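You operate a simulated robot arm through the tools that you are given. There is no shell and no other tool. Be economical: measure what you need, move in short steps, check, and stop when the job is done.

Carry out the task below with a simulated robot arm. There is one attempt and no reset: what you move stays moved.

TASK
Take the teal spoon and leave it on the green tray.
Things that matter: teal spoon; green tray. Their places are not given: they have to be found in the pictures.

It is judged by the outcome, as a careful person would: the job done as asked, and still so three seconds after it is handed in. It fails if anything else is knocked over, pushed out of place, dropped, spilled or broken.

THE ROBOT
A 7-joint arm with a two-finger parallel gripper, fixed in place. Base frame: the origin is at the foot of the arm, x ahead of it, y to its left, z up; the work surface is at about z = -2. Lengths are in mm, angles in degrees, forces in N, time in s.
With the tool pointing down near the work surface it reaches from about 240 to 620 mm from the base axis. Its first joint turns from -66.0 to 66.0 degrees. Payload 2.6 kg.
Tool frame: the origin (TCP) lies between the finger pads and is the grasp point; the fingertips stand 30 mm ahead of it; z points along the fingers, y is the line along which they close. The gripper opens to 94 mm. The fingers are 28 mm wide and 10 mm thick; the gripper's body (50 by 96 mm) begins 55 mm behind the TCP.
Orientation is that of the tool frame in the base frame, as a unit quaternion [w, x, y, z]. With the fingers straight down and closing along the base's y, the tool's x points along the base's -x, its y along +y and its z along -z.

THE INTERFACE
- The arm moves only by the tool step_arm. Its argument "moves" is a list of rows, each a list of 3 entries, a list of its own where there are three numbers: the shift along the base's x, y, z in mm, then the turn, a rotation vector about the base's x, y, z in rad, then the opening, from 0 (shut) to 1 (fully open). In form: [[[x, y, z], [rx, ry, rz], gripper], ...]. A call has 1 to 20 rows; each row is the pose to reach, as a shift and turn from the pose commanded when the call began. A row lasts 0.2 s, in which the tool goes at most 50 mm and 8.6 degrees; a call with a longer step from one row to the next is refused whole, and so is a gripper value outside its range. A pose out of reach is approached as far as the arm can. The call stops where the force on the tool passes 40 N (or 10 N more than at its start, if that is more) or the arm is blocked; 0.2 s more then pass. The fingers move at their own pace (about 72 mm/s each) and stop on an object; they squeeze with about 35 N. The grip force told is the motor's: it shows also when the fingers shut on nothing. Time passes only in rows, and 0.2 s behind the last, so rows that repeat a pose let the fingers close. It gives the time, the measured TCP pose, the force on the tool (base axes), the opening and the grip force at its end, in the units of the frame above (readings bear some noise).
- Cameras (640 x 400 px; columns grow to the right, rows downward): "scene" is fixed at [17.1, 418.5, 568.6]; the picture's right is [-0.91, -0.41, 0.00], its down [-0.22, 0.49, -0.84] and it looks along [0.35, -0.77, -0.54] (base axes); focal length 368 px, centre (320, 200). "wrist" rides on the gripper at [-37, 0, -58] in the tool frame; the picture's right is [0.00, -1.00, 0.00], its down [0.97, 0.00, -0.24] and it looks along [0.24, 0.00, 0.97] (tool axes); focal length 218 px, centre (320, 200).
- get_image(camera): a new picture of that camera. No time passes.
- probe_pixels(camera, pixels): there is no depth. For up to 12 entries [column, row, z] of the newest picture of that camera ("zoom" is the newest enlarged one), the place [x, y] in the base frame at which the ray of that pixel passes the height z, good to about 2 mm. No time passes.
- inspect(camera, box): a new picture of the part [left, top, right, bottom] of that camera's present view, enlarged. No time passes.
- hand_in(): hands the job in; it is judged then, once.

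Work in short steps. Measure before you move; look again where a grasp or a placing could have gone wrong, and mend it. You have 60 turns and 22 pictures in all, those below and enlarged ones among them. Open the gripper and draw the arm clear of the work before you hand the job in, unless the task says otherwise; then end with one line.

The tools are called after "Emit:" as a command line: name --argument value ..., lists and objects as JSON in quotes. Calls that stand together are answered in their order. step_arm: Moves the arm, as the interface text tells. Its arguments: {"type":"object","properties":{"moves":{"type":"array"}},"required":["moves"]} The other tools are called the same way: get_image (camera) takes a picture; probe_pixels (camera, pixels) gives the place at which the rays of pixels pass given heights; inspect (camera, box) takes an enlarged picture of a part of a camera's view; hand_in () hands the job in.

At the start:

```text
clock: 0.0
ee_pos: [377.5, -197.4, 281.8]
ee_rot: [0.0, 0.0, 1.0, 0.0]
contact_force: [0.6, 0.2, 0.3]
finger_gap: 93.9
grip_force: 0.0
```

scene: 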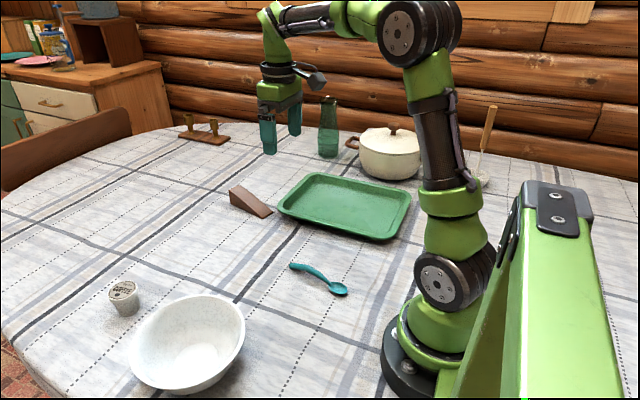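
wrist: 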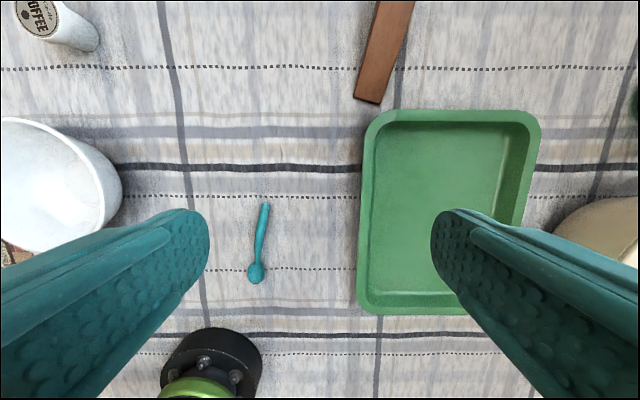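

The spoon shows at wrist (258,240) and the tray at (450,210). I'll probe the spoon's ends and the tray's corners.

Emit:
probe_pixels --camera "wrist" --pixels '[[265, 205, 5], [260, 235, 5], [257, 260, 3], [255, 274, 3], [375, 125, 10], [530, 125, 10], [365, 300, 10], [450, 210, 0], [390, 280, 0]]'

Emit:
probe_pixels --camera "scene" --pixels '[[292, 265, 5], [315, 273, 5], [330, 284, 5], [340, 289, 3], [315, 173, 15], [411, 193, 15], [278, 208, 15], [385, 241, 15], [345, 205, 0]]'

Emit:
inspect --camera "scene" --box '[260, 240, 380, 315]'

```text
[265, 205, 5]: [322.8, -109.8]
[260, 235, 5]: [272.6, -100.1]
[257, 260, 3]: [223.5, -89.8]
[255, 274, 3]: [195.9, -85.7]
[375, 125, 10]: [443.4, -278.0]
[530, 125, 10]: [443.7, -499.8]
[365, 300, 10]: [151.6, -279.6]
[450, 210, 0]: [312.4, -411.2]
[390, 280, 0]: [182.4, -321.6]
```

```text
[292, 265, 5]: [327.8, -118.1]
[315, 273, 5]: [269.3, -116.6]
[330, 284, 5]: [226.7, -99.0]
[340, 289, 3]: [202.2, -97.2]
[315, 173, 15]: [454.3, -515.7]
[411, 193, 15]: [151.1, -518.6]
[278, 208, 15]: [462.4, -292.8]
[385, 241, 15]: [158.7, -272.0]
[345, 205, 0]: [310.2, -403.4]
```

```text
5.33 times, centred on (320, 278) of scene
```

zoom: 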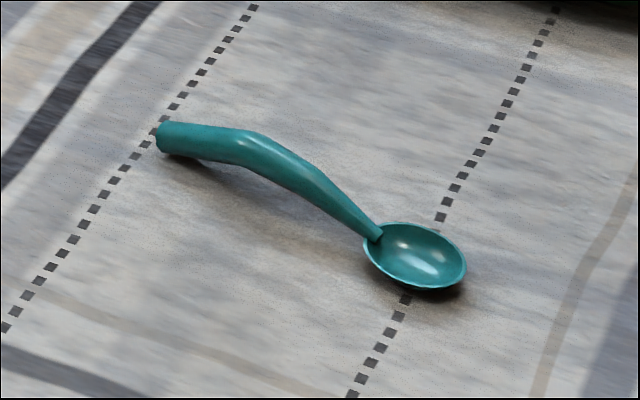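

The handle arches to about z=18 with its axis about -10.5° from x. I'll move above it, turned to match, and look again.

Emit:
step_arm --moves '[[[-17, 15, -25], [0, 0, -0.03], 1], [[-34, 31, -50], [0, 0, -0.06], 1], [[-51, 46, -75], [0, 0, -0.1], 1], [[-68, 62, -100], [0, 0, -0.13], 1], [[-85, 77, -125], [0, 0, -0.16], 1], [[-102, 93, -152], [0, 0, -0.185], 1], [[-102, 93, -152], [0, 0, -0.185], 1]]'

Emit:
get_image --camera "wrist"

```text
clock: 1.6
ee_pos: [275.1, -105.3, 131.2]
ee_rot: [0.0, 0.094, 0.996, 0.0]
contact_force: [0.6, -0.2, -0.8]
finger_gap: 94.0
grip_force: 0.0
```

```text
18 pictures are left
```

wrist: 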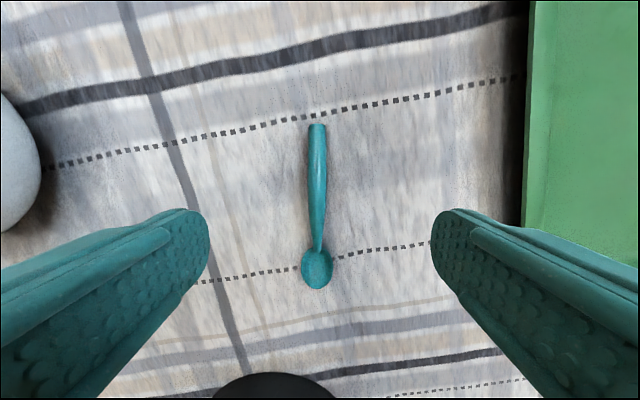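

Spoon is nearly vertical at column 317. Probing along the handle.

Emit:
probe_pixels --camera "wrist" --pixels '[[317, 127, 11], [317, 170, 18], [317, 200, 18], [317, 245, 8], [317, 285, 3], [525, 200, 20]]'

```text
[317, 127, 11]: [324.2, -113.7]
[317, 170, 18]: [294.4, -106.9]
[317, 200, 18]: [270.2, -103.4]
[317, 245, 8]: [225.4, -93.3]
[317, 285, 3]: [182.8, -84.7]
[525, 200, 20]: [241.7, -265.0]
```

Descend straight to the handle at (281,-105), with the tips just above the cloth.

Emit:
step_arm --moves '[[[6, 0, -25], [0, 0, 0], 1], [[6, 0, -50], [0, 0, 0], 0.7], [[6, 0, -75], [0, 0, 0], 0.6], [[6, 0, -90], [0, 0, 0], 0.6], [[6, 0, -98], [0, 0, 0], 0.6], [[6, 0, -98], [0, 0, 0], 0.6]]'

Emit:
get_image --camera "wrist"

```text
clock: 3.0
ee_pos: [281.3, -105.7, 33.4]
ee_rot: [0.0, 0.092, 0.996, 0.0]
contact_force: [0.6, -0.2, 0.6]
finger_gap: 56.2
grip_force: 0.1
```

```text
17 pictures are left
```

wrist: 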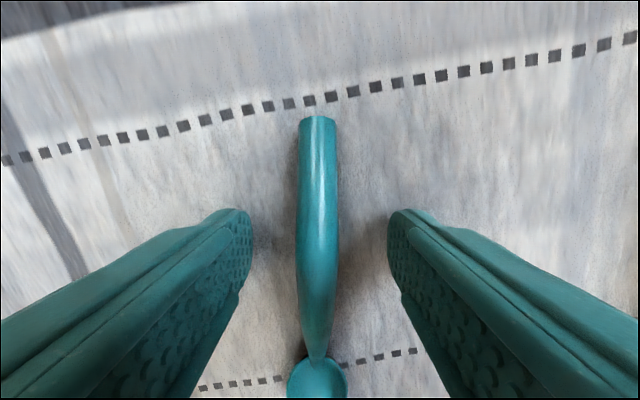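

The handle lies centred between the fingers. Closing, then a small lift.

Emit:
step_arm --moves '[[[0, 0, 0], [0, 0, 0], 0.3], [[0, 0, 0], [0, 0, 0], 0], [[0, 0, 0], [0, 0, 0], 0], [[0, 0, 0], [0, 0, 0], 0], [[0, 0, 20], [0, 0, 0], 0], [[0, 0, 50], [0, 0, 0], 0], [[0, 0, 80], [0, 0, 0], 0], [[0, 0, 80], [0, 0, 0], 0]]'

Emit:
get_image --camera "wrist"

Emit:
get_image --camera "scene"

```text
clock: 4.8
ee_pos: [280.9, -104.3, 113.6]
ee_rot: [0.0, 0.093, 0.996, 0.0]
contact_force: [0.0, -0.1, -0.9]
finger_gap: 12.6
grip_force: 35.7
```

```text
16 pictures are left
```

wrist: 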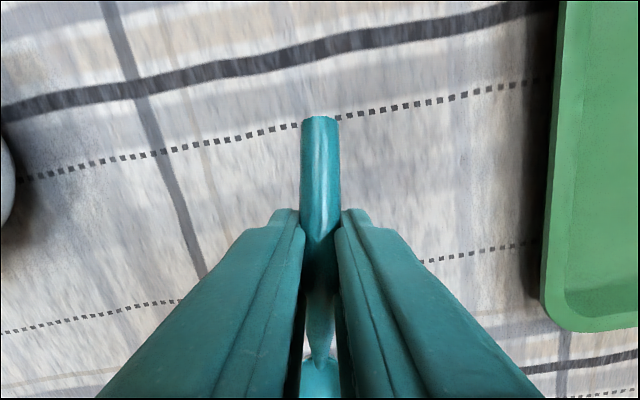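

```text
15 pictures are left
```

scene: 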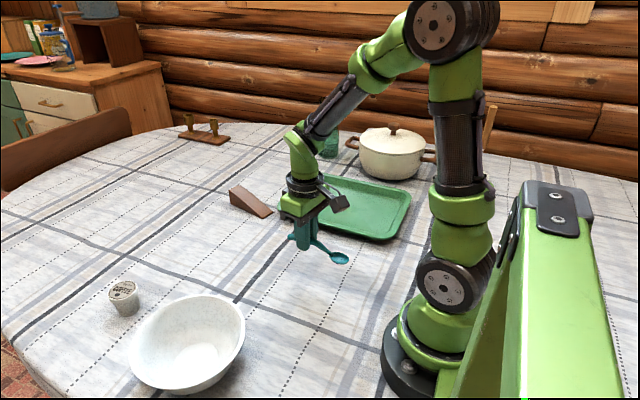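

The spoon is held firmly (gap 12.6). Carry it at a safe height to above the tray's middle, about (325,-385).

Emit:
step_arm --moves '[[[4, -26, 20], [0, 0, 0], 0], [[8, -54, 30], [0, 0, 0], 0], [[12, -82, 30], [0, 0, 0], 0], [[17, -110, 30], [0, 0, 0], 0], [[22, -138, 30], [0, 0, 0], 0], [[26, -166, 30], [0, 0, 0], 0], [[31, -194, 30], [0, 0, 0], 0], [[35, -222, 30], [0, 0, 0], 0], [[39, -250, 30], [0, 0, 0], 0], [[44, -270, 30], [0, 0, 0], 0], [[44, -281, 30], [0, 0, 0], 0], [[44, -281, 30], [0, 0, 0], 0]]'

Emit:
get_image --camera "wrist"

Emit:
get_image --camera "scene"

```text
clock: 7.4
ee_pos: [327.0, -387.8, 144.1]
ee_rot: [0.001, 0.092, 0.996, 0.001]
contact_force: [0.5, 0.2, -1.1]
finger_gap: 12.7
grip_force: 35.1
```

```text
14 pictures are left
```

wrist: 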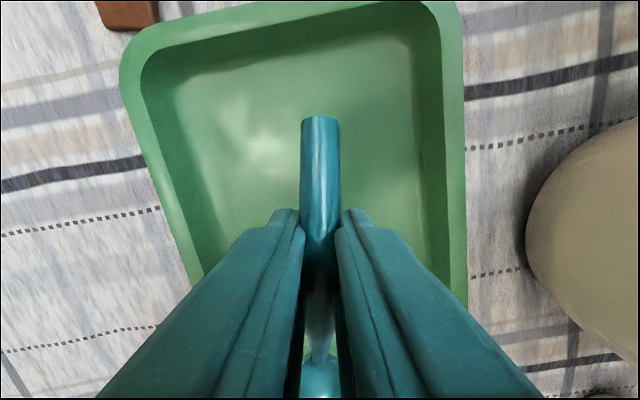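

```text
13 pictures are left
```

scene: 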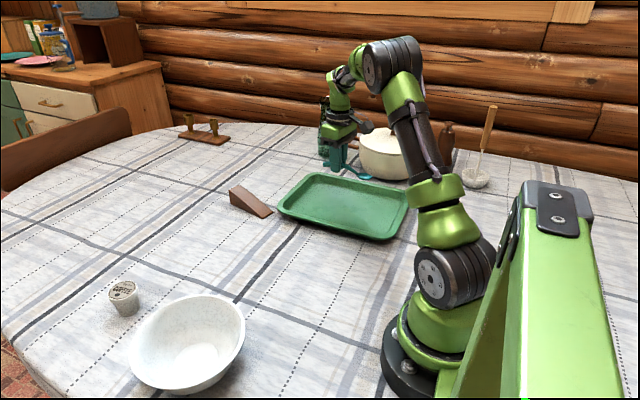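

Check tray edges and the pot's clearance beneath the gripper.

Emit:
probe_pixels --camera "wrist" --pixels '[[182, 260, 15], [466, 280, 15], [525, 240, 40], [525, 240, 80], [300, 180, 5], [420, 160, 5], [190, 220, 5]]'

```text
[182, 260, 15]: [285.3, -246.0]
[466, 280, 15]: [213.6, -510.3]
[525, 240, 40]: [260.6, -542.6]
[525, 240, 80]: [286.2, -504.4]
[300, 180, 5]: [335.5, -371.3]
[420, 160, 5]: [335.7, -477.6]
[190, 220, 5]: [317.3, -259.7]
```

Centred in the tray with good clearance. Lower to about z=42 and check the force.

Emit:
step_arm --moves '[[[0, 0, -30], [0, 0, 0], 0], [[0, 0, -60], [0, 0, 0], 0], [[0, 0, -80], [0, 0, 0], 0], [[0, 0, -92], [0, 0, 0], 0], [[0, 0, -98], [0, 0, 0], 0], [[0, 0, -102], [0, 0, 0], 0], [[0, 0, -102], [0, 0, 0], 0]]'

Emit:
inspect --camera "scene" --box '[260, 120, 440, 250]'

```text
clock: 9.0
ee_pos: [326.0, -386.1, 40.8]
ee_rot: [0.0, 0.093, 0.996, 0.0]
contact_force: [-0.4, 0.1, -0.2]
finger_gap: 12.6
grip_force: 35.1
```

```text
3.08 times, centred on (350, 185) of scene
```

zoom: 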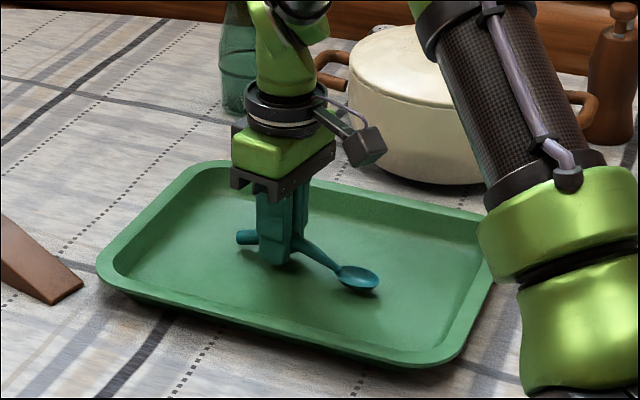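

No contact yet. Creep down 1 mm at a time, to at most z≈36.

Emit:
step_arm --moves '[[[0, 0, -1], [0, 0, 0], 0], [[0, 0, -2], [0, 0, 0], 0], [[0, 0, -3], [0, 0, 0], 0], [[0, 0, -3], [0, 0, 0], 0]]'

```text
clock: 10.0
ee_pos: [324.9, -386.4, 38.6]
ee_rot: [0.0, 0.093, 0.996, 0.001]
contact_force: [0.2, 0.5, 0.7]
finger_gap: 12.8
grip_force: 35.2
```

Emit:
step_arm --moves '[[[0, 0, -1], [0, 0, 0], 0], [[0, 0, -2], [0, 0, 0], 0], [[0, 0, -2], [0, 0, 0], 0]]'

```text
clock: 10.8
ee_pos: [325.6, -385.9, 36.7]
ee_rot: [0.001, 0.092, 0.996, 0.0]
contact_force: [-0.9, 1.3, 7.2]
finger_gap: 12.8
grip_force: 35.4
```

Light contact (7 N): the spoon rests on the tray. Open partly, then rise straight up.

Emit:
step_arm --moves '[[[0, 0, 0], [0, 0, 0], 0.25], [[0, 0, 0], [0, 0, 0], 0.5], [[0, 0, 0], [0, 0, 0], 0.5], [[0, 0, 15], [0, 0, 0], 0.5], [[0, 0, 45], [0, 0, 0], 0.5], [[0, 0, 85], [0, 0, 0], 0.5], [[0, 0, 130], [0, 0, 0], 0.5], [[0, 0, 170], [0, 0, 0], 0.5], [[0, 25, 190], [0, 0, 0], 0.5], [[0, 65, 200], [0, 0, 0], 0.5], [[0, 110, 200], [0, 0, 0], 0.5], [[0, 150, 200], [0, 0, 0], 0.5], [[0, 150, 200], [0, 0, 0], 0.5]]'

Emit:
get_image --camera "scene"

Emit:
get_image --camera "wrist"

```text
clock: 13.6
ee_pos: [325.7, -236.4, 236.8]
ee_rot: [0.0, 0.092, 0.996, 0.001]
contact_force: [1.1, -0.8, -0.1]
finger_gap: 46.9
grip_force: 0.1
```

```text
11 pictures are left
```

scene: 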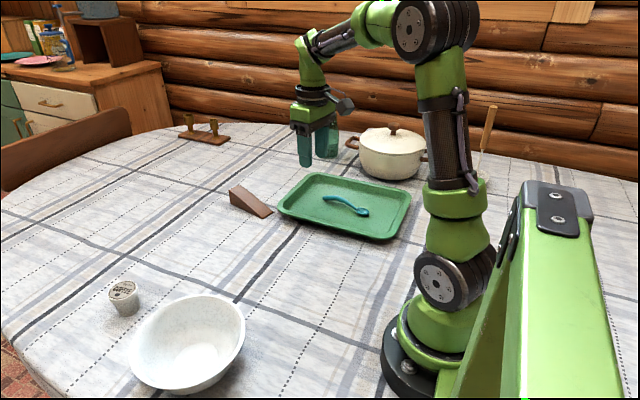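

```text
10 pictures are left
```

wrist: 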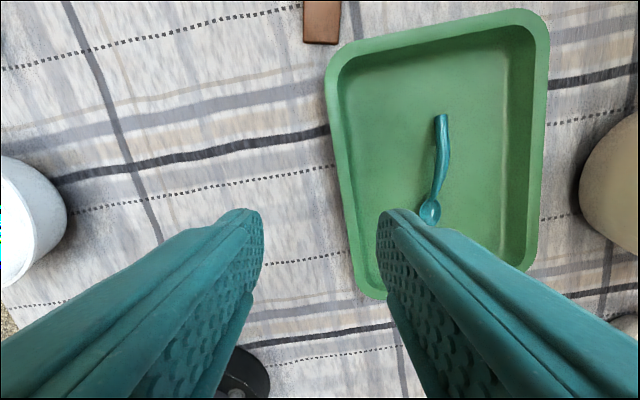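

The spoon lies wholly within the tray at scene (345,205), nothing else has moved, and the arm is clear. Handing in.

Emit:
hand_in

```text
The job is handed in.
```

The teal spoon is on the green tray, nothing else was moved, and the arm is drawn clear with the gripper open.
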